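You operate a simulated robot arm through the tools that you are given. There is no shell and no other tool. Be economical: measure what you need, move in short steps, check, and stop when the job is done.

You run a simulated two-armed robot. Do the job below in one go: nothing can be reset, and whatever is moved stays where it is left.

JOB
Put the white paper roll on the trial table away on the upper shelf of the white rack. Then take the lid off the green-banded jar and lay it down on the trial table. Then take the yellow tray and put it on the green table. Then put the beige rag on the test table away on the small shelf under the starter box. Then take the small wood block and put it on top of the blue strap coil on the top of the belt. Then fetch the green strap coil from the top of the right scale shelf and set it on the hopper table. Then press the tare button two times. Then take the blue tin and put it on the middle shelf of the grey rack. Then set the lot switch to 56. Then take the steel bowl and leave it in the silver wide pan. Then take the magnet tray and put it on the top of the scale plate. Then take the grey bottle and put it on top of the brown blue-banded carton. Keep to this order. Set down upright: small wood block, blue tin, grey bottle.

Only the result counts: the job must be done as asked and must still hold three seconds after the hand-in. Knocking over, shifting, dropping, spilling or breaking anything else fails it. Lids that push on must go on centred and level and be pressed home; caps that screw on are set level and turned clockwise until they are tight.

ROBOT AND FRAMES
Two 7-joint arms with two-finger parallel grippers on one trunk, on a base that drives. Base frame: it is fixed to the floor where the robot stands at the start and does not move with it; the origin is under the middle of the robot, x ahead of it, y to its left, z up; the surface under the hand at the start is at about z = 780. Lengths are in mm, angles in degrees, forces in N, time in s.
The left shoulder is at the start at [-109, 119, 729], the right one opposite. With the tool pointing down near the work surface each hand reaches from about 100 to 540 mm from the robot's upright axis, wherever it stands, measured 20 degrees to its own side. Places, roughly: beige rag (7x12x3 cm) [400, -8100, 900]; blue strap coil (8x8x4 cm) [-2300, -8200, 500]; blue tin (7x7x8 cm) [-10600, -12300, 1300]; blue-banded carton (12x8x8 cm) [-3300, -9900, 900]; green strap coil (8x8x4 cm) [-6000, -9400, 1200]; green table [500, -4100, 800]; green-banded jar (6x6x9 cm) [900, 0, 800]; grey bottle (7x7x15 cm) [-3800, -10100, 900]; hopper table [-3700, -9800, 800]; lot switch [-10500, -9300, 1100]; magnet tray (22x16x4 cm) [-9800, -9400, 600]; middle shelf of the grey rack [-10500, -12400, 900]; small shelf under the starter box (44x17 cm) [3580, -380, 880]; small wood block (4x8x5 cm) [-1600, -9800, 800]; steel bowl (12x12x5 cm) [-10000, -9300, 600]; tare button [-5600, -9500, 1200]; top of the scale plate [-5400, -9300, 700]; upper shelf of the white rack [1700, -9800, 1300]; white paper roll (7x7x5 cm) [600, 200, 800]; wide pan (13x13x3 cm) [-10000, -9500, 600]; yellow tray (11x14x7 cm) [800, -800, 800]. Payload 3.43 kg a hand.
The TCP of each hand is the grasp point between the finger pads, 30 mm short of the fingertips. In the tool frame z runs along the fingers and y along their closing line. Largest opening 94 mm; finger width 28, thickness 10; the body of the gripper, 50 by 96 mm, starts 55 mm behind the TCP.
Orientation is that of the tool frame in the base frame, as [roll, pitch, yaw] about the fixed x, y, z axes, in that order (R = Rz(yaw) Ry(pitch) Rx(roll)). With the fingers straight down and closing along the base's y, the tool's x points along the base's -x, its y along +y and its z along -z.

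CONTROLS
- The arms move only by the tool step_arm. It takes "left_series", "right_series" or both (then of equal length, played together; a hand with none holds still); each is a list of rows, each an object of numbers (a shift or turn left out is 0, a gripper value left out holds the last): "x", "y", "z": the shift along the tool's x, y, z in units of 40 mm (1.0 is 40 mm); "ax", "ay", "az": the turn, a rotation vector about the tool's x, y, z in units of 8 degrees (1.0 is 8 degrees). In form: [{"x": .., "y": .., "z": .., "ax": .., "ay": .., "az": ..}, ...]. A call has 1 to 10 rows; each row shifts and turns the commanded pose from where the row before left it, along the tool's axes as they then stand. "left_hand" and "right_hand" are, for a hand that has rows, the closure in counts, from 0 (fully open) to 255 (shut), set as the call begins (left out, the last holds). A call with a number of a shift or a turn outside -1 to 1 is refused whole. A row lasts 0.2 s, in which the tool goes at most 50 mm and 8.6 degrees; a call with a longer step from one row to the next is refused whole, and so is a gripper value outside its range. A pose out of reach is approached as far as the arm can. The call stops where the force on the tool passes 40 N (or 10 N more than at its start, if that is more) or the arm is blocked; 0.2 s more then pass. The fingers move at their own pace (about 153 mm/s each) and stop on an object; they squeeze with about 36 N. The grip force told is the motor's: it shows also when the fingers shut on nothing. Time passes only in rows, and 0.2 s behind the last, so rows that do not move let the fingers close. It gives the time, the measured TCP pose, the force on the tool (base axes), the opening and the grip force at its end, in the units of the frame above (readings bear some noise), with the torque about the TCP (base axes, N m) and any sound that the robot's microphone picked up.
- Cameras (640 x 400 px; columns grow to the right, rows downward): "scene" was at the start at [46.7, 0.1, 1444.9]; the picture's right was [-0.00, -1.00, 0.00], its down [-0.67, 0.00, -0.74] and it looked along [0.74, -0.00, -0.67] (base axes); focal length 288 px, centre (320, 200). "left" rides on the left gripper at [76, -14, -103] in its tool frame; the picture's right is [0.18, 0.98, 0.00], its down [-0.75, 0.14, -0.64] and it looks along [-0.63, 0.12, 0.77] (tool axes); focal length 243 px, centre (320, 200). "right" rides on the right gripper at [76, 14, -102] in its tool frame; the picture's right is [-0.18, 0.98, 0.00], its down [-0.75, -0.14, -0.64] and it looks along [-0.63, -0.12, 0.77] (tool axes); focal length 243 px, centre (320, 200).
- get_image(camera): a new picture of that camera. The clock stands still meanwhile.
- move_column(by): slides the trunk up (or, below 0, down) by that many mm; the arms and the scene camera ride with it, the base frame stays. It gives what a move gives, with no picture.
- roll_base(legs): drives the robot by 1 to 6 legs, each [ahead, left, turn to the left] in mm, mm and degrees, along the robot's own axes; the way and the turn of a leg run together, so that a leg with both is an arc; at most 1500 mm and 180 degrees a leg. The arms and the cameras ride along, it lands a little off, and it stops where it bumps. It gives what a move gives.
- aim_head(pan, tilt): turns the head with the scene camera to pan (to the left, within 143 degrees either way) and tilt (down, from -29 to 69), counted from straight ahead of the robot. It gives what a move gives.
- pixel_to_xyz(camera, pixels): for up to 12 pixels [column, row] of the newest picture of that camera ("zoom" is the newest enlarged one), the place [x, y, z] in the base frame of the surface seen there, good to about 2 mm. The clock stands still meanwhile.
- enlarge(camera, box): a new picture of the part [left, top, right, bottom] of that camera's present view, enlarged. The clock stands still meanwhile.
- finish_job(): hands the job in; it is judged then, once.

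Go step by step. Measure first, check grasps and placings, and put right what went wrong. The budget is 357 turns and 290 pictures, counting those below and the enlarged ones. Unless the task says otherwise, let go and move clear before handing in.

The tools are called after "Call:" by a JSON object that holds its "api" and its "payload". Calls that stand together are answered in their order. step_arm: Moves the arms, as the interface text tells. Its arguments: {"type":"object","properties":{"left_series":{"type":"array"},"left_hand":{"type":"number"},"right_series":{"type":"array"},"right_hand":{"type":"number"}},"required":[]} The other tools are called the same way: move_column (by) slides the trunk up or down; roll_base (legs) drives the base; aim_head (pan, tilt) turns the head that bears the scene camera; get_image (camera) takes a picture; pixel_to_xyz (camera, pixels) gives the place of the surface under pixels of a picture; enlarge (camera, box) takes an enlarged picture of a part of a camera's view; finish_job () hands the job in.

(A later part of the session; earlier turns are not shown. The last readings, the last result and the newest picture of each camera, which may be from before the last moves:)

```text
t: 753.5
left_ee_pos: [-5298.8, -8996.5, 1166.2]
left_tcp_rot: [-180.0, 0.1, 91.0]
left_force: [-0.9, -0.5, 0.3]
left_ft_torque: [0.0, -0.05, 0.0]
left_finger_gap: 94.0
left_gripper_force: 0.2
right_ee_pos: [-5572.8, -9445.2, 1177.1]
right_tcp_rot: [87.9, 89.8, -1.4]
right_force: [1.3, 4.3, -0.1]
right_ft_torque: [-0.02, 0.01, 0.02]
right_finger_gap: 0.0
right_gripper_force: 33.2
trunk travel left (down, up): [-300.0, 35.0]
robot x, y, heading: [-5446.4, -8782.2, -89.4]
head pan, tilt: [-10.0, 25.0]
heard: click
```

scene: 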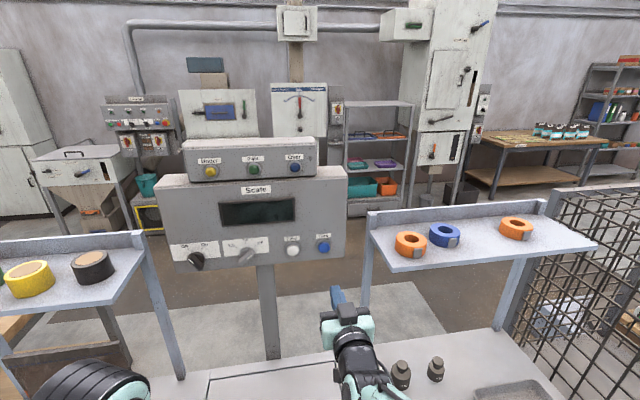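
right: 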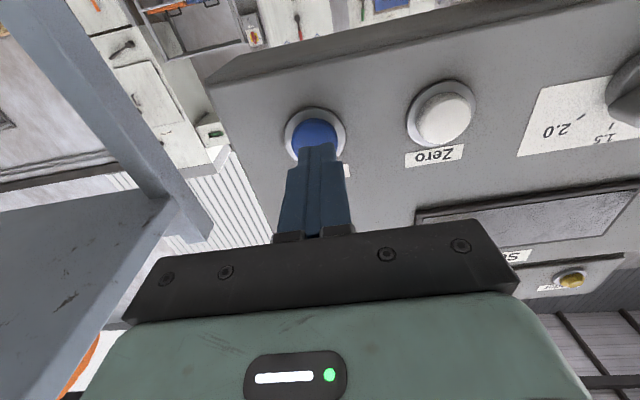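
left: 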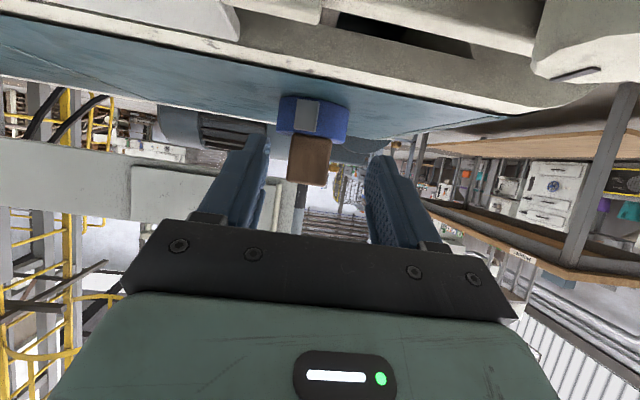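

Click heard — first press. Withdraw 20 mm and press again.

Call:
{"api": "step_arm", "payload": {"right_series": [{"z": -0.25}, {"z": -0.25}, {}, {}]}}

Call:
{"api": "step_arm", "payload": {"right_series": [{"z": 0.25}, {"z": 0.1}, {"z": 0.1}, {"z": 0.05}]}}

```text
t: 754.5
left_ee_pos: [-5299.4, -8996.0, 1166.1]
left_tcp_rot: [180.0, 0.0, 91.1]
left_force: [0.1, -0.3, 0.1]
left_ft_torque: [-0.02, 0.03, 0.0]
left_finger_gap: 93.9
left_gripper_force: 0.0
right_ee_pos: [-5572.5, -9424.4, 1177.0]
right_tcp_rot: [86.1, 89.7, -3.5]
right_force: [0.3, -0.7, -0.4]
right_ft_torque: [0.0, 0.01, -0.01]
right_finger_gap: 0.0
right_gripper_force: 33.2
trunk travel left (down, up): [-300.0, 35.0]
robot x, y, heading: [-5444.3, -8780.6, -89.5]
head pan, tilt: [-10.0, 25.0]
```

```text
t: 755.5
left_ee_pos: [-5300.1, -8994.3, 1166.8]
left_tcp_rot: [180.0, 0.1, 91.0]
left_force: [0.4, -1.3, 0.1]
left_ft_torque: [0.0, -0.05, 0.03]
left_finger_gap: 93.8
left_gripper_force: 0.1
right_ee_pos: [-5574.3, -9444.1, 1174.5]
right_tcp_rot: [87.5, 89.7, -1.9]
right_force: [0.2, 3.8, 1.1]
right_ft_torque: [-0.02, 0.01, -0.02]
right_finger_gap: 0.3
right_gripper_force: 33.1
trunk travel left (down, up): [-300.0, 35.0]
robot x, y, heading: [-5444.2, -8781.6, -89.5]
head pan, tilt: [-10.0, 25.0]
heard: click
```

Two clicks. Retract, restore the hand, back off and look west.

Call:
{"api": "step_arm", "payload": {"right_series": [{"z": -0.5}, {"z": -1}, {"z": -1}, {"z": -1}, {"z": -1}, {"z": -1}]}}

Call:
{"api": "roll_base", "payload": {"legs": [[-450, 0, -0.5], [0, 0, -90]]}}

Call:
{"api": "step_arm", "payload": {"right_series": [{"ay": 0.95}, {"ay": 0.95}, {"ay": 0.95}, {"ay": 0.95}, {"ay": 0.95}, {"ay": 0.95}, {"ay": 0.95}, {"ay": 0.95}, {"ay": 0.95}, {"ay": 0.95}], "right_hand": 0}}

Call:
{"api": "step_arm", "payload": {"right_series": [{"ay": 0.95}, {"ay": 0.8}, {}]}}

Call:
{"api": "move_column", "payload": {"by": -150}}

Call:
{"api": "aim_head", "payload": {"pan": 20, "tilt": 15}}

Call:
{"api": "get_image", "payload": {"camera": "scene"}}

```text
t: 756.9
left_ee_pos: [-5299.6, -8995.5, 1166.2]
left_tcp_rot: [179.9, 0.1, 91.0]
left_force: [-0.6, -0.2, -0.1]
left_ft_torque: [-0.01, -0.03, 0.01]
left_finger_gap: 94.2
left_gripper_force: 0.0
right_ee_pos: [-5575.3, -9225.7, 1174.7]
right_tcp_rot: [85.2, 89.7, -4.3]
right_force: [0.2, 0.8, 0.2]
right_ft_torque: [-0.03, -0.01, 0.01]
right_finger_gap: 0.0
right_gripper_force: 33.1
trunk travel left (down, up): [-300.0, 35.0]
robot x, y, heading: [-5442.4, -8782.6, -89.6]
head pan, tilt: [-10.0, 25.0]
```

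```text
t: 763.5
left_ee_pos: [-5661.6, -8477.2, 1165.7]
left_tcp_rot: [-179.9, 0.0, -0.4]
left_force: [-0.5, -0.4, 0.9]
left_ft_torque: [-0.02, -0.02, 0.02]
left_finger_gap: 93.9
left_gripper_force: 0.1
right_ee_pos: [-5885.6, -8196.1, 1175.5]
right_tcp_rot: [89.2, 89.6, -91.7]
right_force: [0.6, -0.1, 0.0]
right_ft_torque: [0.0, 0.0, 0.01]
right_finger_gap: 0.1
right_gripper_force: 32.7
trunk travel left (down, up): [-300.0, 35.0]
robot x, y, heading: [-5445.7, -8340.2, 179.0]
head pan, tilt: [-10.0, 25.0]
```

```text
t: 765.7
left_ee_pos: [-5662.4, -8477.8, 1166.3]
left_tcp_rot: [180.0, -0.1, -0.5]
left_force: [-0.6, -0.3, -0.4]
left_ft_torque: [-0.03, -0.07, -0.02]
left_finger_gap: 94.1
left_gripper_force: 0.1
right_ee_pos: [-5886.6, -8195.1, 1174.8]
right_tcp_rot: [179.6, 13.9, -1.0]
right_force: [-1.1, -0.8, 0.6]
right_ft_torque: [0.02, 0.01, -0.03]
right_finger_gap: 94.0
right_gripper_force: 0.0
trunk travel left (down, up): [-300.0, 35.0]
robot x, y, heading: [-5447.1, -8335.7, 179.2]
head pan, tilt: [-10.0, 25.0]
```

```text
t: 766.5
left_ee_pos: [-5661.9, -8476.4, 1166.6]
left_tcp_rot: [-180.0, 0.2, -0.5]
left_force: [0.0, 0.6, 0.0]
left_ft_torque: [0.01, 0.0, 0.02]
left_finger_gap: 94.1
left_gripper_force: 0.0
right_ee_pos: [-5883.5, -8194.0, 1175.7]
right_tcp_rot: [179.7, -0.1, -0.8]
right_force: [-0.3, 0.7, -0.9]
right_ft_torque: [0.03, -0.01, -0.05]
right_finger_gap: 94.1
right_gripper_force: 0.0
trunk travel left (down, up): [-300.0, 35.0]
robot x, y, heading: [-5445.6, -8337.4, 179.1]
head pan, tilt: [-10.0, 25.0]
```

```text
t: 768.2
left_ee_pos: [-5661.7, -8477.1, 1016.8]
left_tcp_rot: [180.0, 0.1, -0.5]
left_force: [-0.4, -0.5, 0.2]
left_ft_torque: [0.0, -0.03, 0.06]
left_finger_gap: 94.1
left_gripper_force: 0.1
right_ee_pos: [-5877.6, -8195.5, 1009.1]
right_tcp_rot: [179.7, -2.3, -0.9]
right_force: [0.2, 0.8, 0.6]
right_ft_torque: [-0.02, 0.02, 0.0]
right_finger_gap: 93.9
right_gripper_force: 0.0
trunk travel left (down, up): [-150.0, 185.0]
robot x, y, heading: [-5445.7, -8334.6, 179.1]
head pan, tilt: [-10.0, 25.0]
```

```text
t: 769.2
left_ee_pos: [-5660.9, -8476.7, 1015.6]
left_tcp_rot: [180.0, 0.0, -0.5]
left_force: [-0.1, 0.4, 0.1]
left_ft_torque: [0.03, 0.01, 0.01]
left_finger_gap: 94.1
left_gripper_force: 0.0
right_ee_pos: [-5877.8, -8195.1, 1006.7]
right_tcp_rot: [179.7, -2.1, -0.8]
right_force: [-0.1, 0.8, -0.2]
right_ft_torque: [0.02, 0.03, -0.01]
right_finger_gap: 94.2
right_gripper_force: 0.0
trunk travel left (down, up): [-150.0, 185.0]
robot x, y, heading: [-5445.6, -8337.3, 179.0]
head pan, tilt: [20.0, 15.0]
```

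```text
168 pictures are left
```

scene: 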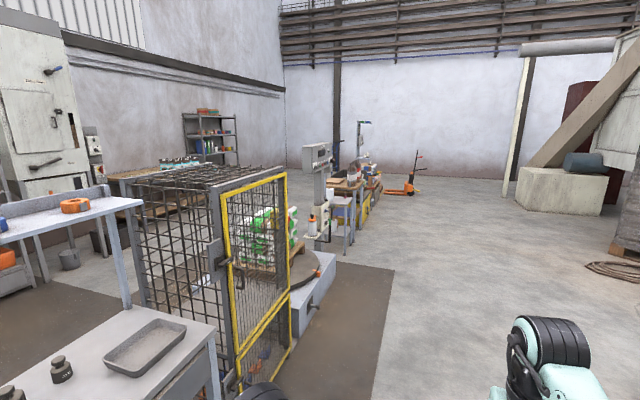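

Grey rack is at (210,135) by the back wall. Drive west along the aisle and look again.

Call:
{"api": "roll_base", "payload": {"legs": [[1500, 0, 1], [1400, 0, 0]]}}

Call:
{"api": "aim_head", "payload": {"pan": 30, "tilt": 20}}

Call:
{"api": "get_image", "payload": {"camera": "scene"}}

```text
t: 782.8
left_ee_pos: [-8464.7, -8544.1, 1016.1]
left_tcp_rot: [-179.9, -0.1, 3.2]
left_force: [0.1, 0.1, 0.6]
left_ft_torque: [0.01, -0.02, 0.02]
left_finger_gap: 93.9
left_gripper_force: 0.1
right_ee_pos: [-8696.6, -8276.8, 1006.7]
right_tcp_rot: [179.7, -2.1, 2.7]
right_force: [-0.2, -0.5, -0.3]
right_ft_torque: [-0.03, 0.01, -0.03]
right_finger_gap: 94.3
right_gripper_force: 0.1
trunk travel left (down, up): [-150.0, 185.0]
robot x, y, heading: [-8260.7, -8394.1, -177.3]
head pan, tilt: [20.0, 15.0]
```

```text
t: 783.5
left_ee_pos: [-8462.6, -8543.1, 1015.8]
left_tcp_rot: [-180.0, 0.0, 3.1]
left_force: [-0.9, -0.2, -0.3]
left_ft_torque: [-0.02, -0.01, -0.01]
left_finger_gap: 93.9
left_gripper_force: 0.0
right_ee_pos: [-8696.4, -8276.9, 1007.5]
right_tcp_rot: [179.7, -2.2, 2.7]
right_force: [0.8, 0.0, 0.1]
right_ft_torque: [-0.01, 0.01, 0.0]
right_finger_gap: 94.0
right_gripper_force: 0.0
trunk travel left (down, up): [-150.0, 185.0]
robot x, y, heading: [-8260.6, -8392.2, -177.4]
head pan, tilt: [30.0, 20.0]
```

```text
167 pictures are left
```

scene: 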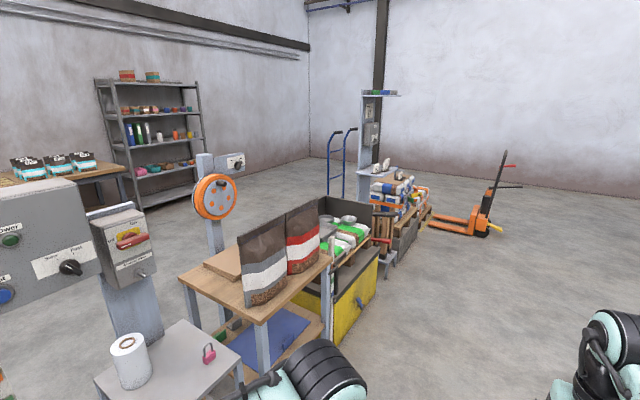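

Call:
{"api": "pixel_to_xyz", "payload": {"camera": "scene", "pixels": [[145, 205], [200, 185], [350, 300], [375, 245], [390, 220], [330, 200], [430, 215], [470, 225], [400, 240], [250, 230], [150, 80], [340, 160]]}}

Call:
{"api": "enlarge", "payload": {"camera": "scene", "box": [80, 60, 280, 220]}}

```text
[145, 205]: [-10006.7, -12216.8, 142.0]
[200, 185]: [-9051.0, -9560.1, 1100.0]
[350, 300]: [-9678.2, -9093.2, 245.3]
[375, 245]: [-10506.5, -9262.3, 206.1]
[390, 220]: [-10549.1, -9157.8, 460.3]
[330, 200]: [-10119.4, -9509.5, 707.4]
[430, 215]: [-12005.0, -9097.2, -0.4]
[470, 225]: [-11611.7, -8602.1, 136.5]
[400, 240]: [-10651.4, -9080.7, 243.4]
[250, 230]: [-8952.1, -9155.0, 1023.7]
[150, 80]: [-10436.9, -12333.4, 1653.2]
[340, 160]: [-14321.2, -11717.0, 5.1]
```

```text
2.50 times, centred on (180, 140) of scene
```

zoom: 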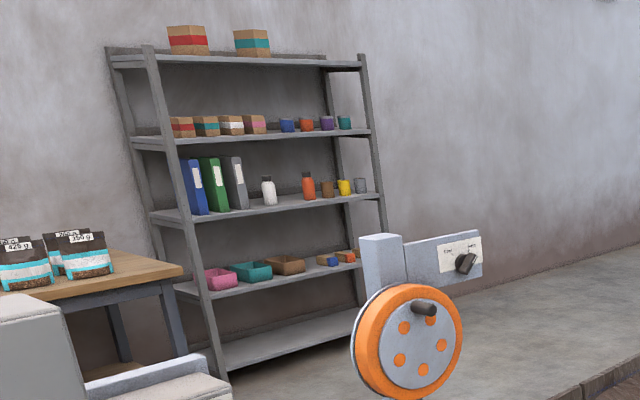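

Call:
{"api": "aim_head", "payload": {"pan": 85, "tilt": 25}}

Call:
{"api": "get_image", "payload": {"camera": "scene"}}

```text
t: 784.8
left_ee_pos: [-8464.2, -8543.8, 1016.1]
left_tcp_rot: [179.9, 0.0, 3.1]
left_force: [-0.1, 0.6, 0.4]
left_ft_torque: [0.0, -0.01, -0.03]
left_finger_gap: 94.0
left_gripper_force: 0.0
right_ee_pos: [-8697.4, -8277.3, 1006.8]
right_tcp_rot: [179.7, -2.1, 2.7]
right_force: [-0.1, 0.0, 0.5]
right_ft_torque: [0.04, 0.0, 0.02]
right_finger_gap: 93.8
right_gripper_force: 0.1
trunk travel left (down, up): [-150.0, 185.0]
robot x, y, heading: [-8253.6, -8394.4, -177.1]
head pan, tilt: [85.0, 25.0]
```

```text
165 pictures are left
```

scene: 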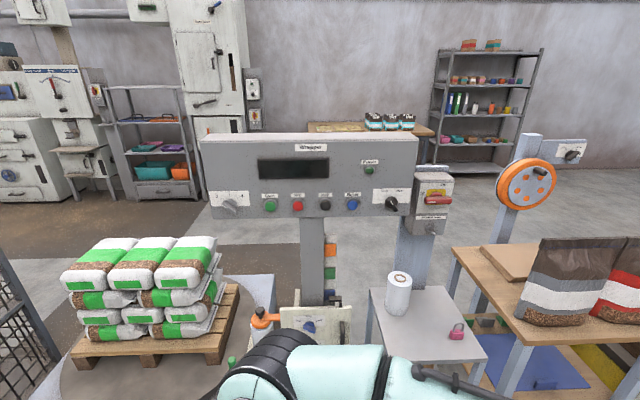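

The row is continuous; go around its west end. Drive on and look.

Call:
{"api": "roll_base", "payload": {"legs": [[0, -350, -2.8], [1500, 0, 0], [1000, 0, 0]]}}

Call:
{"api": "aim_head", "payload": {"pan": 40, "tilt": 25}}

Call:
{"api": "get_image", "payload": {"camera": "scene"}}

```text
t: 800.2
left_ee_pos: [-10991.3, -8241.5, 1016.7]
left_tcp_rot: [179.9, 0.0, 1.6]
left_force: [1.0, 0.0, 0.4]
left_ft_torque: [-0.02, -0.01, -0.04]
left_finger_gap: 94.0
left_gripper_force: 0.1
right_ee_pos: [-11217.5, -7968.1, 1008.5]
right_tcp_rot: [179.7, -2.2, 1.2]
right_force: [-0.4, -0.2, -0.3]
right_ft_torque: [-0.01, -0.03, -0.01]
right_finger_gap: 93.9
right_gripper_force: 0.1
trunk travel left (down, up): [-150.0, 185.0]
robot x, y, heading: [-10783.1, -8094.8, -178.7]
head pan, tilt: [85.0, 25.0]
```

```text
t: 801.4
left_ee_pos: [-10991.1, -8241.3, 1016.7]
left_tcp_rot: [-179.9, 0.0, 1.6]
left_force: [-0.1, 0.4, -0.1]
left_ft_torque: [0.0, -0.02, 0.02]
left_finger_gap: 93.8
left_gripper_force: 0.0
right_ee_pos: [-11217.5, -7968.7, 1007.7]
right_tcp_rot: [179.7, -2.2, 1.2]
right_force: [-0.1, 0.6, 0.3]
right_ft_torque: [-0.01, 0.0, 0.01]
right_finger_gap: 94.1
right_gripper_force: 0.2
trunk travel left (down, up): [-150.0, 185.0]
robot x, y, heading: [-10780.2, -8094.8, -178.9]
head pan, tilt: [40.0, 25.0]
```

```text
164 pictures are left
```

scene: 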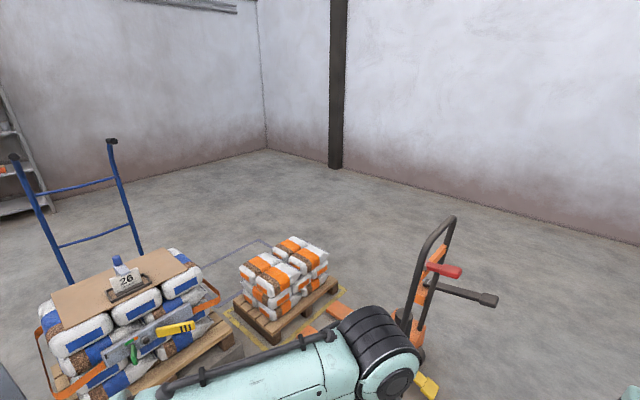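

Call:
{"api": "pixel_to_xyz", "payload": {"camera": "scene", "pixels": [[160, 255], [70, 285], [200, 300], [345, 300], [425, 350], [265, 330], [335, 170], [20, 205], [440, 300], [500, 200], [255, 245]]}}

Call:
{"api": "aim_head", "payload": {"pan": 10, "tilt": 45}}

Call:
{"api": "get_image", "payload": {"camera": "scene"}}

```text
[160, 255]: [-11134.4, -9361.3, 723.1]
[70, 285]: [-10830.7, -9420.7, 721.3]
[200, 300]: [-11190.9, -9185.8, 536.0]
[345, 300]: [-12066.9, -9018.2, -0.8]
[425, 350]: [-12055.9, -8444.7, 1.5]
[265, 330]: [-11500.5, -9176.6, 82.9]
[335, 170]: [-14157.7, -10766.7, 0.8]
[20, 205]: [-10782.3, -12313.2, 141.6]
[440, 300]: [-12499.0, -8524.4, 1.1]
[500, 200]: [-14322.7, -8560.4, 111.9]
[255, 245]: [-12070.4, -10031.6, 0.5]
```

```text
t: 802.3
left_ee_pos: [-10991.5, -8242.1, 1016.5]
left_tcp_rot: [180.0, 0.0, 1.6]
left_force: [0.3, -0.3, -0.3]
left_ft_torque: [-0.01, -0.01, 0.01]
left_finger_gap: 94.1
left_gripper_force: 0.1
right_ee_pos: [-11217.1, -7968.9, 1007.6]
right_tcp_rot: [179.8, -2.2, 1.3]
right_force: [0.7, -0.6, 0.2]
right_ft_torque: [-0.02, -0.02, 0.01]
right_finger_gap: 93.6
right_gripper_force: 0.0
trunk travel left (down, up): [-150.0, 185.0]
robot x, y, heading: [-10779.1, -8097.9, -178.9]
head pan, tilt: [10.0, 45.0]
```

```text
163 pictures are left
```

scene: 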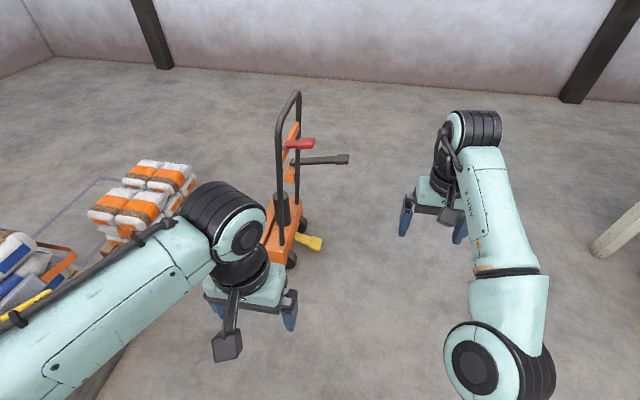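

Call:
{"api": "pixel_to_xyz", "payload": {"camera": "scene", "pixels": [[315, 242], [290, 262], [345, 160], [283, 110], [300, 145], [615, 230], [600, 250]]}}

```text
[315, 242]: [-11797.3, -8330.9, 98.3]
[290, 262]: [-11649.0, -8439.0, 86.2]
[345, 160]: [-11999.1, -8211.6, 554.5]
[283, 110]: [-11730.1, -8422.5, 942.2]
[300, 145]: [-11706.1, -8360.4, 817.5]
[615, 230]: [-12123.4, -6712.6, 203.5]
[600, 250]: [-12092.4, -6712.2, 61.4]
```

Go round the pallet truck: along y≈−7600 to x≈−13100, then south.

Call:
{"api": "roll_base", "payload": {"legs": [[0, -500, -1.1], [1500, 0, 0], [850, 0, 0], [0, 0, 90], [1500, 0, 0], [1500, 0, 0]]}}

Call:
{"api": "aim_head", "payload": {"pan": 50, "tilt": 25}}

Call:
{"api": "get_image", "payload": {"camera": "scene"}}

```text
t: 836.4
left_ee_pos: [-13040.1, -10802.7, 1015.5]
left_tcp_rot: [179.9, 0.0, 89.9]
left_force: [1.0, 0.1, 0.0]
left_ft_torque: [-0.01, 0.02, 0.0]
left_finger_gap: 93.8
left_gripper_force: 0.1
right_ee_pos: [-13320.8, -11020.0, 1007.4]
right_tcp_rot: [179.6, -2.2, 89.4]
right_force: [-1.2, -0.6, -0.7]
right_ft_torque: [0.02, 0.0, 0.0]
right_finger_gap: 94.1
right_gripper_force: 0.1
trunk travel left (down, up): [-150.0, 185.0]
robot x, y, heading: [-13180.8, -10588.2, -90.8]
head pan, tilt: [10.0, 45.0]
```

```text
t: 837.5
left_ee_pos: [-13039.7, -10801.6, 1017.0]
left_tcp_rot: [-180.0, 0.2, 89.9]
left_force: [-0.4, -0.2, -0.6]
left_ft_torque: [0.01, 0.0, -0.05]
left_finger_gap: 93.9
left_gripper_force: 0.1
right_ee_pos: [-13319.5, -11020.1, 1007.7]
right_tcp_rot: [179.7, -2.2, 89.4]
right_force: [0.1, 0.2, 0.1]
right_ft_torque: [0.01, -0.04, 0.0]
right_finger_gap: 94.1
right_gripper_force: 0.0
trunk travel left (down, up): [-150.0, 185.0]
robot x, y, heading: [-13179.3, -10589.9, -90.7]
head pan, tilt: [50.0, 25.0]
```

```text
162 pictures are left
```

scene: 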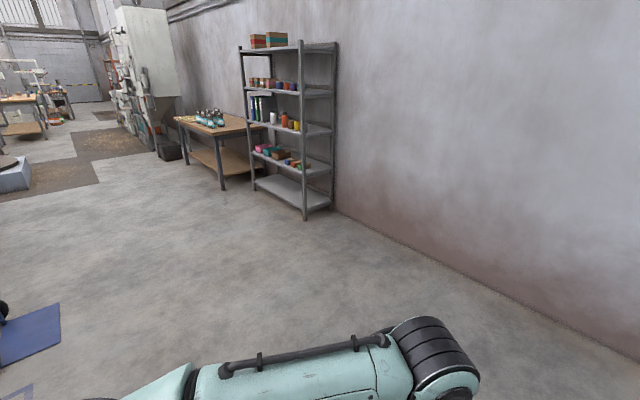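

Call:
{"api": "roll_base", "payload": {"legs": [[700, 0, 0.7], [0, 1500, 0], [0, 1100, 0]]}}

Call:
{"api": "aim_head", "payload": {"pan": 0, "tilt": 15}}

Call:
{"api": "get_image", "payload": {"camera": "scene"}}

```text
t: 863.4
left_ee_pos: [-10487.0, -11487.4, 1016.7]
left_tcp_rot: [179.9, 0.1, 90.0]
left_force: [-0.9, 0.8, 0.1]
left_ft_torque: [0.02, -0.03, -0.02]
left_finger_gap: 93.9
left_gripper_force: 0.0
right_ee_pos: [-10768.6, -11705.4, 1008.0]
right_tcp_rot: [179.8, -2.2, 89.4]
right_force: [-0.4, 0.0, -0.1]
right_ft_torque: [0.03, 0.01, -0.03]
right_finger_gap: 94.1
right_gripper_force: 0.0
trunk travel left (down, up): [-150.0, 185.0]
robot x, y, heading: [-10627.1, -11270.6, -90.8]
head pan, tilt: [50.0, 25.0]
```

```text
t: 864.6
left_ee_pos: [-10487.9, -11487.5, 1016.2]
left_tcp_rot: [-180.0, 0.0, 89.9]
left_force: [-0.1, 0.5, 0.6]
left_ft_torque: [-0.01, 0.02, -0.04]
left_finger_gap: 94.1
left_gripper_force: 0.1
right_ee_pos: [-10766.6, -11705.0, 1007.8]
right_tcp_rot: [179.8, -2.2, 89.3]
right_force: [0.4, -0.3, 1.1]
right_ft_torque: [-0.02, -0.03, 0.03]
right_finger_gap: 93.8
right_gripper_force: 0.0
trunk travel left (down, up): [-150.0, 185.0]
robot x, y, heading: [-10625.1, -11270.3, -90.4]
head pan, tilt: [0.0, 15.0]
```

```text
161 pictures are left
```

scene: 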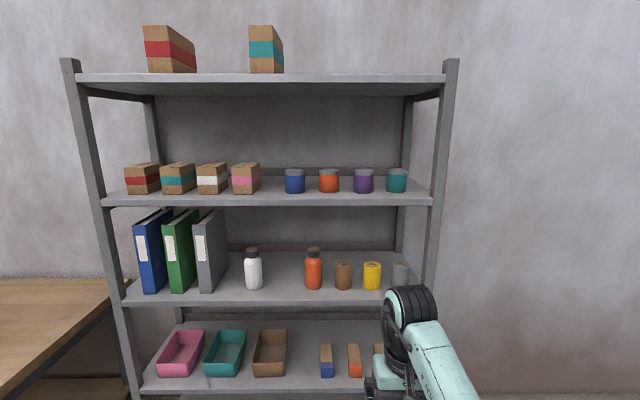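

Call:
{"api": "pixel_to_xyz", "payload": {"camera": "scene", "pixels": [[295, 172], [295, 182], [286, 182], [304, 182], [295, 199], [329, 182], [246, 185], [283, 285], [283, 298], [254, 270], [313, 270], [300, 90]]}}

Call:
{"api": "enlarge", "payload": {"camera": "scene", "box": [220, 140, 420, 310]}}

```text
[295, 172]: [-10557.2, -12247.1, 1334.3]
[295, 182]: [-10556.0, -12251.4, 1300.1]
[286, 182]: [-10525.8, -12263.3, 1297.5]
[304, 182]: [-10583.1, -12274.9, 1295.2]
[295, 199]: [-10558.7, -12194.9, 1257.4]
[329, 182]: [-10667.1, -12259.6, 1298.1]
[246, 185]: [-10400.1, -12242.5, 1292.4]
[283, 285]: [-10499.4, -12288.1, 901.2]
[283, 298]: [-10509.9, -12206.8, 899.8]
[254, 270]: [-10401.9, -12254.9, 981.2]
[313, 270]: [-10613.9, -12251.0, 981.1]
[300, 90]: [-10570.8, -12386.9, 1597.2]
```

```text
2.35 times, centred on (320, 225) of scene
```

zoom: 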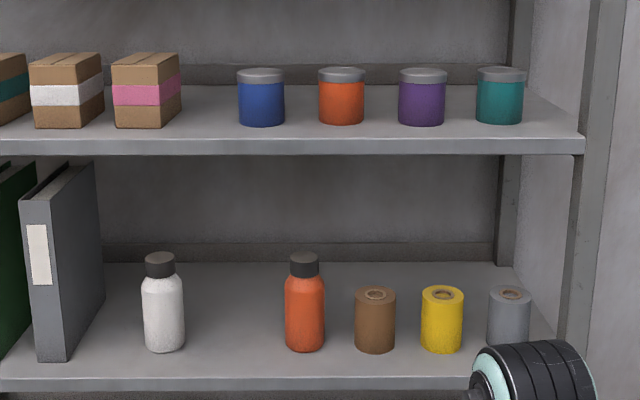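

Blue tin: centre ≈(−10556,−12282), z 1260–1340. Target on the middle shelf (z 900) between the bottles: (−10508,−12270). Raise trunk and pitch the right hand 60°, retract left.

Call:
{"api": "move_column", "payload": {"by": 185}}

Call:
{"api": "step_arm", "payload": {"right_series": [{"ay": -0.97}, {"ay": -0.97}, {"ay": -0.97}, {"ay": -0.97}, {"ay": -0.97}, {"ay": -0.97}, {"ay": -0.97}, {"ay": -0.97}], "right_hand": 0}}

Call:
{"api": "step_arm", "payload": {"right_series": [{"x": -0.8, "z": -0.46}, {"x": -0.8, "z": -0.46}, {"x": -0.8, "z": -0.46}, {}]}}

Call:
{"api": "roll_base", "payload": {"legs": [[0, 195, 0.5], [400, 0, 0]]}}

Call:
{"api": "get_image", "payload": {"camera": "right"}}

```text
t: 866.6
left_ee_pos: [-10488.0, -11486.9, 1201.5]
left_tcp_rot: [180.0, 0.0, 90.0]
left_force: [-0.7, -0.6, -0.3]
left_ft_torque: [0.0, -0.01, -0.03]
left_finger_gap: 94.0
left_gripper_force: 0.0
right_ee_pos: [-10767.8, -11704.7, 1192.3]
right_tcp_rot: [179.7, -2.2, 89.4]
right_force: [0.1, 0.4, -0.6]
right_ft_torque: [0.01, -0.02, -0.02]
right_finger_gap: 93.9
right_gripper_force: 0.1
trunk travel left (down, up): [-335.0, 0.0]
robot x, y, heading: [-10627.0, -11272.6, -90.4]
head pan, tilt: [0.0, 15.0]
```

```text
t: 868.4
left_ee_pos: [-10488.5, -11487.4, 1201.3]
left_tcp_rot: [179.9, 0.1, 89.9]
left_force: [-0.6, 0.2, -0.1]
left_ft_torque: [0.02, 0.02, 0.03]
left_finger_gap: 94.2
left_gripper_force: 0.0
right_ee_pos: [-10767.6, -11704.3, 1191.3]
right_tcp_rot: [179.2, 59.9, 88.8]
right_force: [0.2, 0.7, 0.8]
right_ft_torque: [-0.01, -0.01, -0.03]
right_finger_gap: 94.0
right_gripper_force: 0.2
trunk travel left (down, up): [-335.0, 0.0]
robot x, y, heading: [-10627.7, -11274.4, -90.7]
head pan, tilt: [0.0, 15.0]
```

```text
t: 869.4
left_ee_pos: [-10488.7, -11488.1, 1201.0]
left_tcp_rot: [-179.9, 0.2, 89.8]
left_force: [0.8, 0.5, -0.5]
left_ft_torque: [-0.02, 0.0, 0.01]
left_finger_gap: 93.7
left_gripper_force: 0.1
right_ee_pos: [-10770.6, -11705.3, 1301.7]
right_tcp_rot: [179.2, 59.8, 88.9]
right_force: [0.8, 0.4, -0.4]
right_ft_torque: [-0.01, -0.01, -0.03]
right_finger_gap: 93.8
right_gripper_force: 0.0
trunk travel left (down, up): [-335.0, 0.0]
robot x, y, heading: [-10624.9, -11268.4, -90.6]
head pan, tilt: [0.0, 15.0]
```

```text
t: 873.9
left_ee_pos: [-10297.7, -11891.2, 1200.9]
left_tcp_rot: [-179.9, 0.1, 89.7]
left_force: [0.4, 0.2, -0.4]
left_ft_torque: [0.01, 0.0, -0.01]
left_finger_gap: 94.0
left_gripper_force: 0.1
right_ee_pos: [-10580.3, -12107.6, 1301.6]
right_tcp_rot: [179.3, 59.9, 88.7]
right_force: [0.6, -0.4, -0.1]
right_ft_torque: [-0.04, -0.01, 0.0]
right_finger_gap: 94.2
right_gripper_force: 0.2
trunk travel left (down, up): [-335.0, 0.0]
robot x, y, heading: [-10435.9, -11674.9, -91.0]
head pan, tilt: [0.0, 15.0]
```

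```text
159 pictures are left
```

right: 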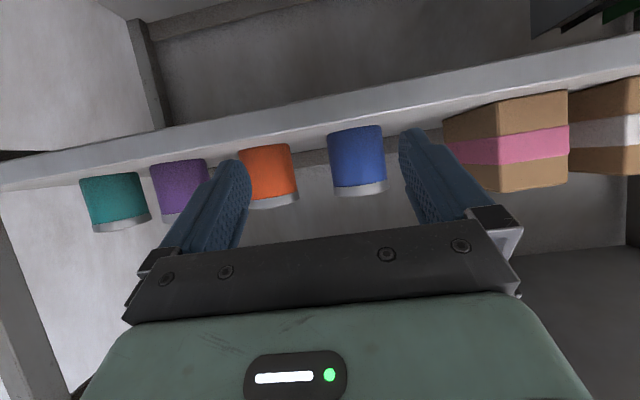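

Call:
{"api": "roll_base", "payload": {"legs": [[0, 15, 1.1]]}}

Call:
{"api": "pixel_to_xyz", "payload": {"camera": "right", "pixels": [[357, 165], [332, 170], [384, 160], [357, 190]]}}

```text
t: 874.7
left_ee_pos: [-10277.8, -11889.4, 1201.7]
left_tcp_rot: [180.0, 0.1, 90.8]
left_force: [-0.3, 0.6, 0.9]
left_ft_torque: [0.03, -0.04, 0.01]
left_finger_gap: 94.1
left_gripper_force: 0.0
right_ee_pos: [-10557.6, -12110.4, 1302.1]
right_tcp_rot: [179.3, 60.0, 89.7]
right_force: [-0.5, 0.0, -0.9]
right_ft_torque: [0.01, 0.0, 0.01]
right_finger_gap: 93.9
right_gripper_force: 0.1
trunk travel left (down, up): [-335.0, 0.0]
robot x, y, heading: [-10418.7, -11674.7, -89.5]
head pan, tilt: [0.0, 15.0]
```

```text
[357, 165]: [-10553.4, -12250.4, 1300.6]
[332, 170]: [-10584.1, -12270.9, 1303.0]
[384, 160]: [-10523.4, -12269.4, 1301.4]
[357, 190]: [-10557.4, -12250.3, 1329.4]
```

Call:
{"api": "step_arm", "payload": {"right_series": [{"x": -0.4, "z": 0.693, "y": 0.08}, {"x": -0.4, "z": 0.693}, {"x": -0.4, "z": 0.693}, {"x": -0.4, "z": 0.693}, {"x": -0.4, "z": 0.693}, {}]}}

Call:
{"api": "get_image", "payload": {"camera": "right"}}

```text
t: 876.1
left_ee_pos: [-10278.0, -11888.3, 1201.5]
left_tcp_rot: [179.9, 0.1, 90.8]
left_force: [0.6, -0.3, -0.8]
left_ft_torque: [-0.02, 0.0, 0.0]
left_finger_gap: 94.0
left_gripper_force: 0.0
right_ee_pos: [-10554.4, -12271.5, 1300.9]
right_tcp_rot: [179.2, 59.9, 89.7]
right_force: [-0.2, -0.2, -0.3]
right_ft_torque: [0.01, 0.0, -0.02]
right_finger_gap: 94.0
right_gripper_force: 0.0
trunk travel left (down, up): [-335.0, 0.0]
robot x, y, heading: [-10418.3, -11680.7, -89.7]
head pan, tilt: [0.0, 15.0]
```

```text
158 pictures are left
```

right: 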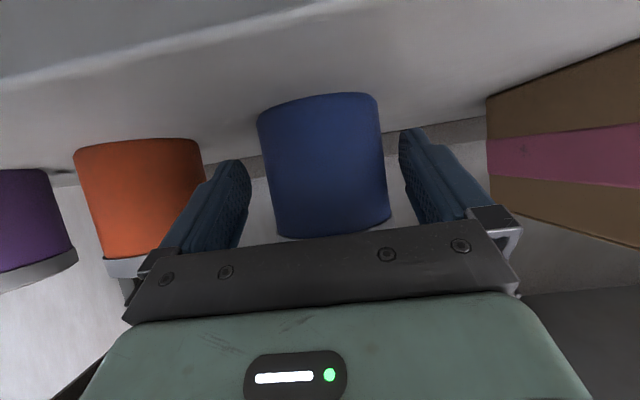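

Tin is centred between the fingers. Close, lift 20 mm, then back off.

Call:
{"api": "step_arm", "payload": {"right_series": [{}, {}, {}, {}], "right_hand": 255}}

Call:
{"api": "step_arm", "payload": {"right_series": [{"x": -0.22, "z": -0.125}, {"x": -0.22, "z": -0.125}, {}]}}

Call:
{"api": "get_image", "payload": {"camera": "right"}}

```text
t: 877.1
left_ee_pos: [-10277.5, -11889.4, 1202.3]
left_tcp_rot: [180.0, 0.1, 90.8]
left_force: [-0.1, 0.5, 0.4]
left_ft_torque: [-0.03, -0.03, 0.01]
left_finger_gap: 94.0
left_gripper_force: 0.1
right_ee_pos: [-10555.3, -12271.3, 1302.0]
right_tcp_rot: [179.3, 59.9, 89.8]
right_force: [0.4, -1.2, 2.4]
right_ft_torque: [-0.07, 0.1, 0.05]
right_finger_gap: 70.2
right_gripper_force: 36.2
trunk travel left (down, up): [-335.0, 0.0]
robot x, y, heading: [-10418.0, -11673.4, -89.9]
head pan, tilt: [0.0, 15.0]
```

```text
t: 877.9
left_ee_pos: [-10276.0, -11888.1, 1201.0]
left_tcp_rot: [180.0, 0.1, 90.9]
left_force: [0.0, 0.2, 0.7]
left_ft_torque: [0.01, -0.02, -0.01]
left_finger_gap: 93.9
left_gripper_force: 0.1
right_ee_pos: [-10553.0, -12271.7, 1320.4]
right_tcp_rot: [179.4, 59.8, 89.8]
right_force: [-0.9, 0.9, -2.9]
right_ft_torque: [0.05, -0.04, -0.05]
right_finger_gap: 69.7
right_gripper_force: 36.0
trunk travel left (down, up): [-335.0, 0.0]
robot x, y, heading: [-10421.4, -11677.2, -89.6]
head pan, tilt: [0.0, 15.0]
```

```text
157 pictures are left
```

right: 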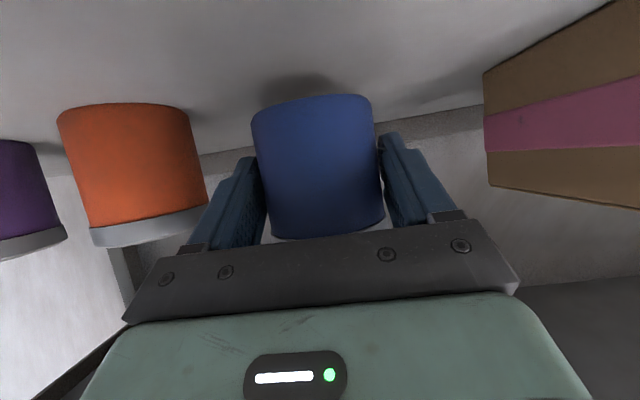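

Tin held. Back out, lower the trunk 335 and shift left 46 mm.

Call:
{"api": "roll_base", "payload": {"legs": [[-300, 0, 0]]}}

Call:
{"api": "move_column", "payload": {"by": -335}}

Call:
{"api": "roll_base", "payload": {"legs": [[0, 46, -0.3]]}}

Call:
{"api": "aim_head", "payload": {"pan": -10, "tilt": 25}}

Call:
{"api": "get_image", "payload": {"camera": "scene"}}

```text
t: 880.0
left_ee_pos: [-10279.3, -11577.7, 1202.2]
left_tcp_rot: [179.9, 0.1, 90.7]
left_force: [0.5, -0.1, -0.1]
left_ft_torque: [-0.03, -0.02, -0.02]
left_finger_gap: 93.9
left_gripper_force: 0.0
right_ee_pos: [-10555.8, -11959.9, 1321.8]
right_tcp_rot: [179.2, 59.8, 89.8]
right_force: [1.0, 0.2, -1.3]
right_ft_torque: [0.05, -0.01, 0.01]
right_finger_gap: 70.1
right_gripper_force: 35.8
trunk travel left (down, up): [-335.0, 0.0]
robot x, y, heading: [-10423.4, -11362.5, -89.8]
head pan, tilt: [0.0, 15.0]
```

```text
t: 883.3
left_ee_pos: [-10278.3, -11576.0, 867.0]
left_tcp_rot: [180.0, 0.0, 90.8]
left_force: [0.3, 0.0, 0.2]
left_ft_torque: [-0.01, 0.0, 0.02]
left_finger_gap: 94.2
left_gripper_force: 0.0
right_ee_pos: [-10556.6, -11959.0, 984.8]
right_tcp_rot: [179.3, 59.9, 89.8]
right_force: [0.4, -0.3, -2.8]
right_ft_torque: [0.04, -0.01, 0.02]
right_finger_gap: 69.7
right_gripper_force: 36.1
trunk travel left (down, up): [0.0, 335.0]
robot x, y, heading: [-10421.8, -11364.2, -89.9]
head pan, tilt: [0.0, 15.0]
```

```text
t: 884.4
left_ee_pos: [-10235.1, -11578.0, 866.3]
left_tcp_rot: [-179.9, -0.1, 90.5]
left_force: [-0.4, -0.1, -0.1]
left_ft_torque: [0.03, 0.02, -0.01]
left_finger_gap: 93.9
left_gripper_force: 0.1
right_ee_pos: [-10512.7, -11958.9, 984.8]
right_tcp_rot: [179.4, 59.7, 89.5]
right_force: [0.3, 0.3, -2.5]
right_ft_torque: [0.04, 0.03, 0.01]
right_finger_gap: 69.9
right_gripper_force: 36.0
trunk travel left (down, up): [0.0, 335.0]
robot x, y, heading: [-10376.7, -11362.4, -90.0]
head pan, tilt: [0.0, 15.0]
```

```text
t: 885.1
left_ee_pos: [-10235.4, -11577.1, 867.2]
left_tcp_rot: [-180.0, 0.0, 90.5]
left_force: [-0.2, -0.6, 0.1]
left_ft_torque: [0.02, 0.01, 0.02]
left_finger_gap: 93.9
left_gripper_force: 0.0
right_ee_pos: [-10512.8, -11958.8, 984.3]
right_tcp_rot: [179.4, 59.8, 89.5]
right_force: [1.0, 0.3, -3.1]
right_ft_torque: [0.05, 0.0, -0.02]
right_finger_gap: 69.9
right_gripper_force: 35.8
trunk travel left (down, up): [0.0, 335.0]
robot x, y, heading: [-10377.5, -11370.3, -90.0]
head pan, tilt: [-10.0, 25.0]
```

```text
156 pictures are left
```

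scene: 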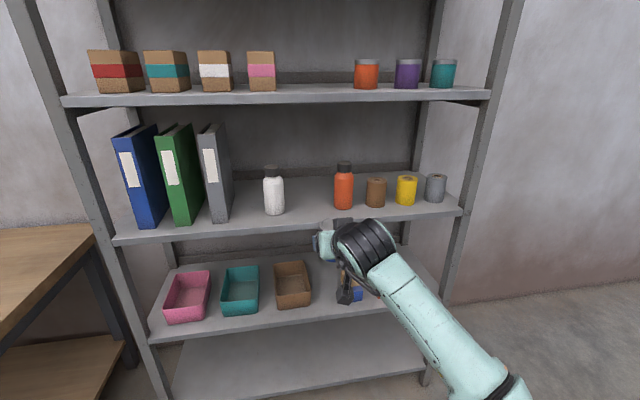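

Call:
{"api": "roll_base", "payload": {"legs": [[240, 0, 0]]}}

Call:
{"api": "get_image", "payload": {"camera": "right"}}

Call:
{"api": "get_image", "payload": {"camera": "scene"}}

```text
t: 886.9
left_ee_pos: [-10235.4, -11816.3, 867.5]
left_tcp_rot: [-180.0, 0.0, 90.5]
left_force: [-0.4, -0.3, -0.8]
left_ft_torque: [-0.04, 0.03, 0.02]
left_finger_gap: 94.0
left_gripper_force: 0.0
right_ee_pos: [-10513.1, -12197.4, 985.4]
right_tcp_rot: [179.4, 59.7, 89.4]
right_force: [0.1, 0.0, -2.5]
right_ft_torque: [0.06, 0.01, 0.0]
right_finger_gap: 69.7
right_gripper_force: 35.7
trunk travel left (down, up): [0.0, 335.0]
robot x, y, heading: [-10376.1, -11600.1, -89.8]
head pan, tilt: [-10.0, 25.0]
```

```text
155 pictures are left
```

right: 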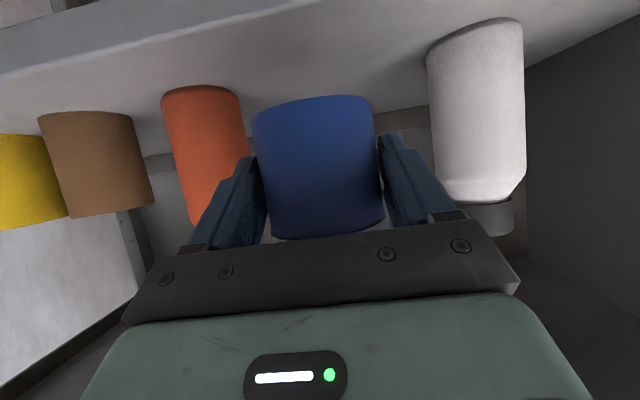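

```text
154 pictures are left
```

scene: 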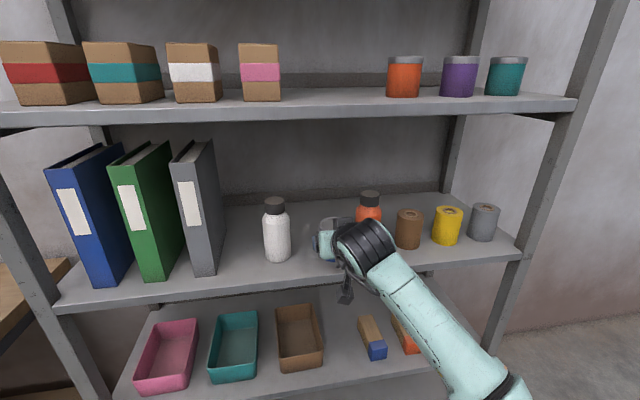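

Call:
{"api": "step_arm", "payload": {"right_series": [{"x": -0.32, "z": 0.55, "y": 0.1}, {"x": -0.32, "z": 0.55}, {"x": 0.4, "z": 0.23}, {"x": 0.36, "z": 0.21}, {}]}}

Call:
{"api": "get_image", "payload": {"camera": "right"}}

```text
t: 888.0
left_ee_pos: [-10234.1, -11816.8, 865.8]
left_tcp_rot: [-180.0, 0.0, 90.5]
left_force: [0.3, 0.3, 0.3]
left_ft_torque: [-0.01, -0.01, -0.03]
left_finger_gap: 93.9
left_gripper_force: 0.1
right_ee_pos: [-10501.9, -12229.3, 940.1]
right_tcp_rot: [179.2, 60.0, 89.4]
right_force: [-1.0, -3.2, 8.0]
right_ft_torque: [0.02, 0.26, 0.04]
right_finger_gap: 69.7
right_gripper_force: 35.9
right hand out of reach, approached as far as the arm can: row 2
trunk travel left (down, up): [0.0, 335.0]
robot x, y, heading: [-10375.6, -11601.3, -90.1]
head pan, tilt: [-10.0, 25.0]
```

```text
153 pictures are left
```

right: 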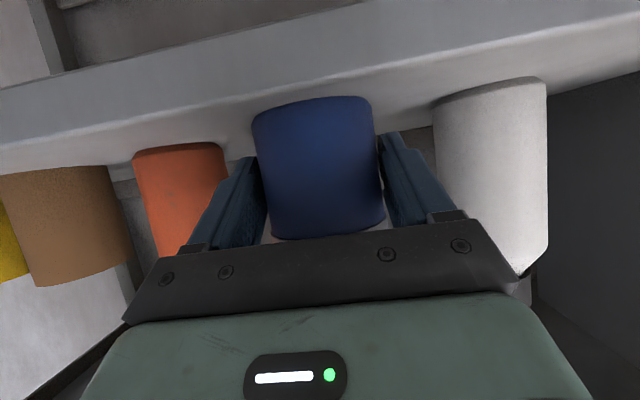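

Contact but a bit too near the front edge. Lift 10 mm, drive 35 mm further, lower again.

Call:
{"api": "step_arm", "payload": {"right_series": [{"x": -0.22, "z": -0.125, "y": -0.15}, {}]}}

Call:
{"api": "roll_base", "payload": {"legs": [[38, 0, 0]]}}

Call:
{"api": "step_arm", "payload": {"right_series": [{"x": 0.1, "z": 0.058}, {"x": 0.06, "z": 0.035}, {}]}}

```text
t: 888.6
left_ee_pos: [-10234.0, -11817.0, 865.8]
left_tcp_rot: [-180.0, 0.2, 90.6]
left_force: [1.2, 0.0, 0.5]
left_ft_torque: [-0.01, 0.02, -0.03]
left_finger_gap: 94.0
left_gripper_force: 0.1
right_ee_pos: [-10508.9, -12231.4, 948.4]
right_tcp_rot: [179.4, 59.7, 89.5]
right_force: [-0.5, 0.2, -2.1]
right_ft_torque: [0.03, -0.02, -0.03]
right_finger_gap: 69.8
right_gripper_force: 36.7
trunk travel left (down, up): [0.0, 335.0]
robot x, y, heading: [-10379.4, -11606.2, -89.8]
head pan, tilt: [-10.0, 25.0]
```

```text
t: 889.5
left_ee_pos: [-10234.5, -11855.8, 866.3]
left_tcp_rot: [-179.9, 0.0, 90.4]
left_force: [-0.3, -0.3, -0.4]
left_ft_torque: [0.03, -0.04, -0.01]
left_finger_gap: 93.9
left_gripper_force: 0.0
right_ee_pos: [-10508.0, -12269.4, 947.1]
right_tcp_rot: [179.3, 59.8, 89.5]
right_force: [-0.3, -0.5, -2.1]
right_ft_torque: [0.03, -0.03, -0.02]
right_finger_gap: 69.7
right_gripper_force: 36.2
trunk travel left (down, up): [0.0, 335.0]
robot x, y, heading: [-10380.8, -11641.2, -89.9]
head pan, tilt: [-10.0, 25.0]
```

```text
t: 890.3
left_ee_pos: [-10233.5, -11856.4, 867.4]
left_tcp_rot: [-179.9, 0.1, 90.5]
left_force: [-0.6, -0.6, -0.5]
left_ft_torque: [-0.02, -0.02, 0.01]
left_finger_gap: 93.8
left_gripper_force: 0.0
right_ee_pos: [-10509.6, -12269.3, 941.4]
right_tcp_rot: [179.4, 59.8, 89.5]
right_force: [-0.2, 0.5, -1.6]
right_ft_torque: [0.05, 0.01, 0.02]
right_finger_gap: 69.7
right_gripper_force: 36.1
trunk travel left (down, up): [0.0, 335.0]
robot x, y, heading: [-10375.2, -11645.7, -89.6]
head pan, tilt: [-10.0, 25.0]
```

Call:
{"api": "step_arm", "payload": {"right_series": [{"x": 0.04, "z": 0.025}, {"x": 0.03, "z": 0.02}, {}]}}

```text
t: 891.1
left_ee_pos: [-10233.6, -11855.0, 866.5]
left_tcp_rot: [179.9, 0.1, 90.6]
left_force: [0.2, -0.7, 0.2]
left_ft_torque: [0.01, 0.0, 0.01]
left_finger_gap: 94.2
left_gripper_force: 0.1
right_ee_pos: [-10508.9, -12268.5, 940.2]
right_tcp_rot: [179.3, 60.1, 89.5]
right_force: [-1.0, -6.4, 13.0]
right_ft_torque: [-0.02, 0.29, 0.09]
right_finger_gap: 69.7
right_gripper_force: 35.9
trunk travel left (down, up): [0.0, 335.0]
robot x, y, heading: [-10375.1, -11640.6, -89.6]
head pan, tilt: [-10.0, 25.0]
```

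Contact. Release and back straight out.

Call:
{"api": "step_arm", "payload": {"right_series": [{"x": -0.03, "z": -0.017}, {}, {}], "right_hand": 15}}

Call:
{"api": "step_arm", "payload": {"right_series": [{"x": 0.2, "z": -0.35}, {"x": 0.4, "z": -0.7}, {"x": 0.45, "z": -0.78}, {"x": 0.45, "z": -0.78}, {"x": 0.45, "z": -0.78}, {}]}}

Call:
{"api": "get_image", "payload": {"camera": "scene"}}

```text
t: 891.9
left_ee_pos: [-10235.2, -11855.7, 866.9]
left_tcp_rot: [180.0, 0.2, 90.5]
left_force: [0.2, 0.1, -0.4]
left_ft_torque: [-0.01, -0.02, -0.01]
left_finger_gap: 94.1
left_gripper_force: 0.0
right_ee_pos: [-10508.0, -12267.6, 938.8]
right_tcp_rot: [179.3, 59.7, 89.6]
right_force: [-0.6, -0.3, 0.2]
right_ft_torque: [-0.01, -0.02, -0.02]
right_finger_gap: 88.4
right_gripper_force: 0.1
trunk travel left (down, up): [0.0, 335.0]
robot x, y, heading: [-10378.4, -11641.7, -89.8]
head pan, tilt: [-10.0, 25.0]
```

```text
t: 893.3
left_ee_pos: [-10233.8, -11855.5, 867.1]
left_tcp_rot: [180.0, 0.2, 90.6]
left_force: [-0.5, 0.2, -0.2]
left_ft_torque: [-0.03, 0.01, -0.03]
left_finger_gap: 93.9
left_gripper_force: 0.0
right_ee_pos: [-10508.0, -12112.8, 936.0]
right_tcp_rot: [179.3, 59.8, 89.4]
right_force: [0.6, 0.6, 0.3]
right_ft_torque: [-0.02, -0.01, 0.03]
right_finger_gap: 88.4
right_gripper_force: 0.1
trunk travel left (down, up): [0.0, 335.0]
robot x, y, heading: [-10375.1, -11640.6, -89.8]
head pan, tilt: [-10.0, 25.0]
```

```text
152 pictures are left
```

scene: 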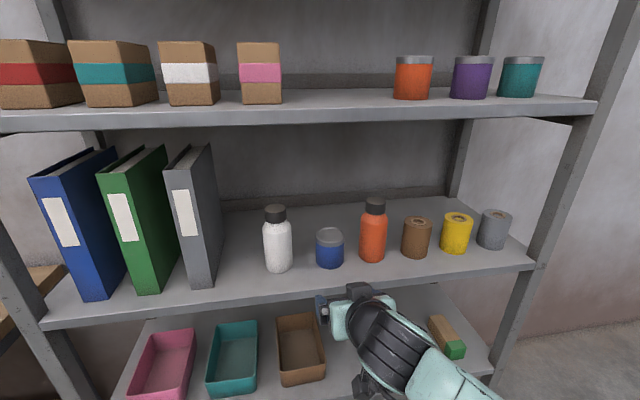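

Tin is in place. Back off, restore, and turn around to look at the lot-switch post from this side.

Call:
{"api": "roll_base", "payload": {"legs": [[-500, 0, 0], [0, 0, 180]]}}

Call:
{"api": "move_column", "payload": {"by": 150}}

Call:
{"api": "step_arm", "payload": {"right_series": [{"ay": 0.97}, {"ay": 0.97}, {"ay": 0.97}, {"ay": 0.97}, {"ay": 0.97}, {"ay": 0.97}, {"ay": 0.97}, {"ay": 0.69}, {}], "right_hand": 0}}

Call:
{"api": "aim_head", "payload": {"pan": 0, "tilt": 15}}

Call:
{"api": "get_image", "payload": {"camera": "scene"}}

```text
t: 903.7
left_ee_pos: [-10532.6, -10940.2, 866.9]
left_tcp_rot: [-180.0, 0.0, -86.2]
left_force: [0.2, -0.2, -0.1]
left_ft_torque: [0.0, 0.0, 0.01]
left_finger_gap: 93.8
left_gripper_force: 0.0
right_ee_pos: [-10272.6, -10669.1, 937.5]
right_tcp_rot: [179.5, 59.8, -87.3]
right_force: [-0.4, -0.2, -0.7]
right_ft_torque: [-0.01, -0.03, 0.0]
right_finger_gap: 88.4
right_gripper_force: 0.0
trunk travel left (down, up): [0.0, 335.0]
robot x, y, heading: [-10379.5, -11147.1, 93.3]
head pan, tilt: [-10.0, 25.0]
```

```text
t: 905.5
left_ee_pos: [-10531.2, -10940.4, 1015.6]
left_tcp_rot: [-179.9, 0.1, -86.3]
left_force: [0.9, 0.3, 1.0]
left_ft_torque: [0.02, -0.02, -0.02]
left_finger_gap: 93.8
left_gripper_force: 0.1
right_ee_pos: [-10272.6, -10669.8, 1085.6]
right_tcp_rot: [179.3, 59.8, -87.3]
right_force: [0.6, -0.5, 0.0]
right_ft_torque: [-0.02, 0.0, -0.02]
right_finger_gap: 88.5
right_gripper_force: 0.1
trunk travel left (down, up): [-150.0, 185.0]
robot x, y, heading: [-10379.0, -11145.8, 93.1]
head pan, tilt: [-10.0, 25.0]
```

```text
t: 907.5
left_ee_pos: [-10531.6, -10940.2, 1017.1]
left_tcp_rot: [-180.0, 0.1, -86.2]
left_force: [-0.7, -0.6, 0.0]
left_ft_torque: [-0.01, -0.01, -0.02]
left_finger_gap: 94.0
left_gripper_force: 0.0
right_ee_pos: [-10286.2, -10714.3, 1032.0]
right_tcp_rot: [179.7, 0.3, -86.7]
right_force: [0.5, -0.3, -0.1]
right_ft_torque: [-0.03, 0.0, 0.01]
right_finger_gap: 94.2
right_gripper_force: 0.1
right hand out of reach, approached as far as the arm can: row 5, 6, 7, 8
trunk travel left (down, up): [-150.0, 185.0]
robot x, y, heading: [-10377.7, -11146.4, 93.3]
head pan, tilt: [-10.0, 25.0]
```

```text
t: 908.2
left_ee_pos: [-10531.9, -10942.0, 1016.7]
left_tcp_rot: [-179.9, 0.2, -86.4]
left_force: [0.2, -0.1, 1.1]
left_ft_torque: [0.04, -0.01, -0.02]
left_finger_gap: 93.8
left_gripper_force: 0.1
right_ee_pos: [-10285.9, -10714.3, 1031.7]
right_tcp_rot: [179.7, 0.3, -86.7]
right_force: [-0.3, -0.9, -0.2]
right_ft_torque: [-0.03, -0.02, 0.0]
right_finger_gap: 94.2
right_gripper_force: 0.0
trunk travel left (down, up): [-150.0, 185.0]
robot x, y, heading: [-10378.7, -11147.7, 93.5]
head pan, tilt: [0.0, 15.0]
```

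```text
151 pictures are left
```

scene: 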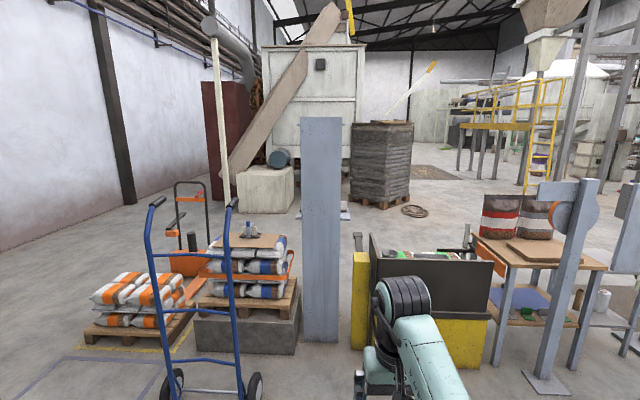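

The post faces +y, so I go back around to the front aisle.

Call:
{"api": "roll_base", "payload": {"legs": [[0, 0, -3.3], [0, 1500, 0], [0, 1300, 0], [1500, 0, 0], [1500, 0, 0], [500, 0, 0]]}}

```text
t: 950.0
left_ee_pos: [-13213.0, -7328.3, 1016.9]
left_tcp_rot: [-180.0, 0.1, -89.9]
left_force: [-0.9, -0.2, -0.5]
left_ft_torque: [-0.04, 0.0, 0.0]
left_finger_gap: 94.0
left_gripper_force: 0.1
right_ee_pos: [-12952.5, -7116.6, 1032.0]
right_tcp_rot: [179.7, 0.3, -90.3]
right_force: [-0.5, 0.3, -0.8]
right_ft_torque: [-0.02, -0.01, 0.02]
right_finger_gap: 94.2
right_gripper_force: 0.0
trunk travel left (down, up): [-150.0, 185.0]
robot x, y, heading: [-13072.7, -7538.8, 89.7]
head pan, tilt: [0.0, 15.0]
```

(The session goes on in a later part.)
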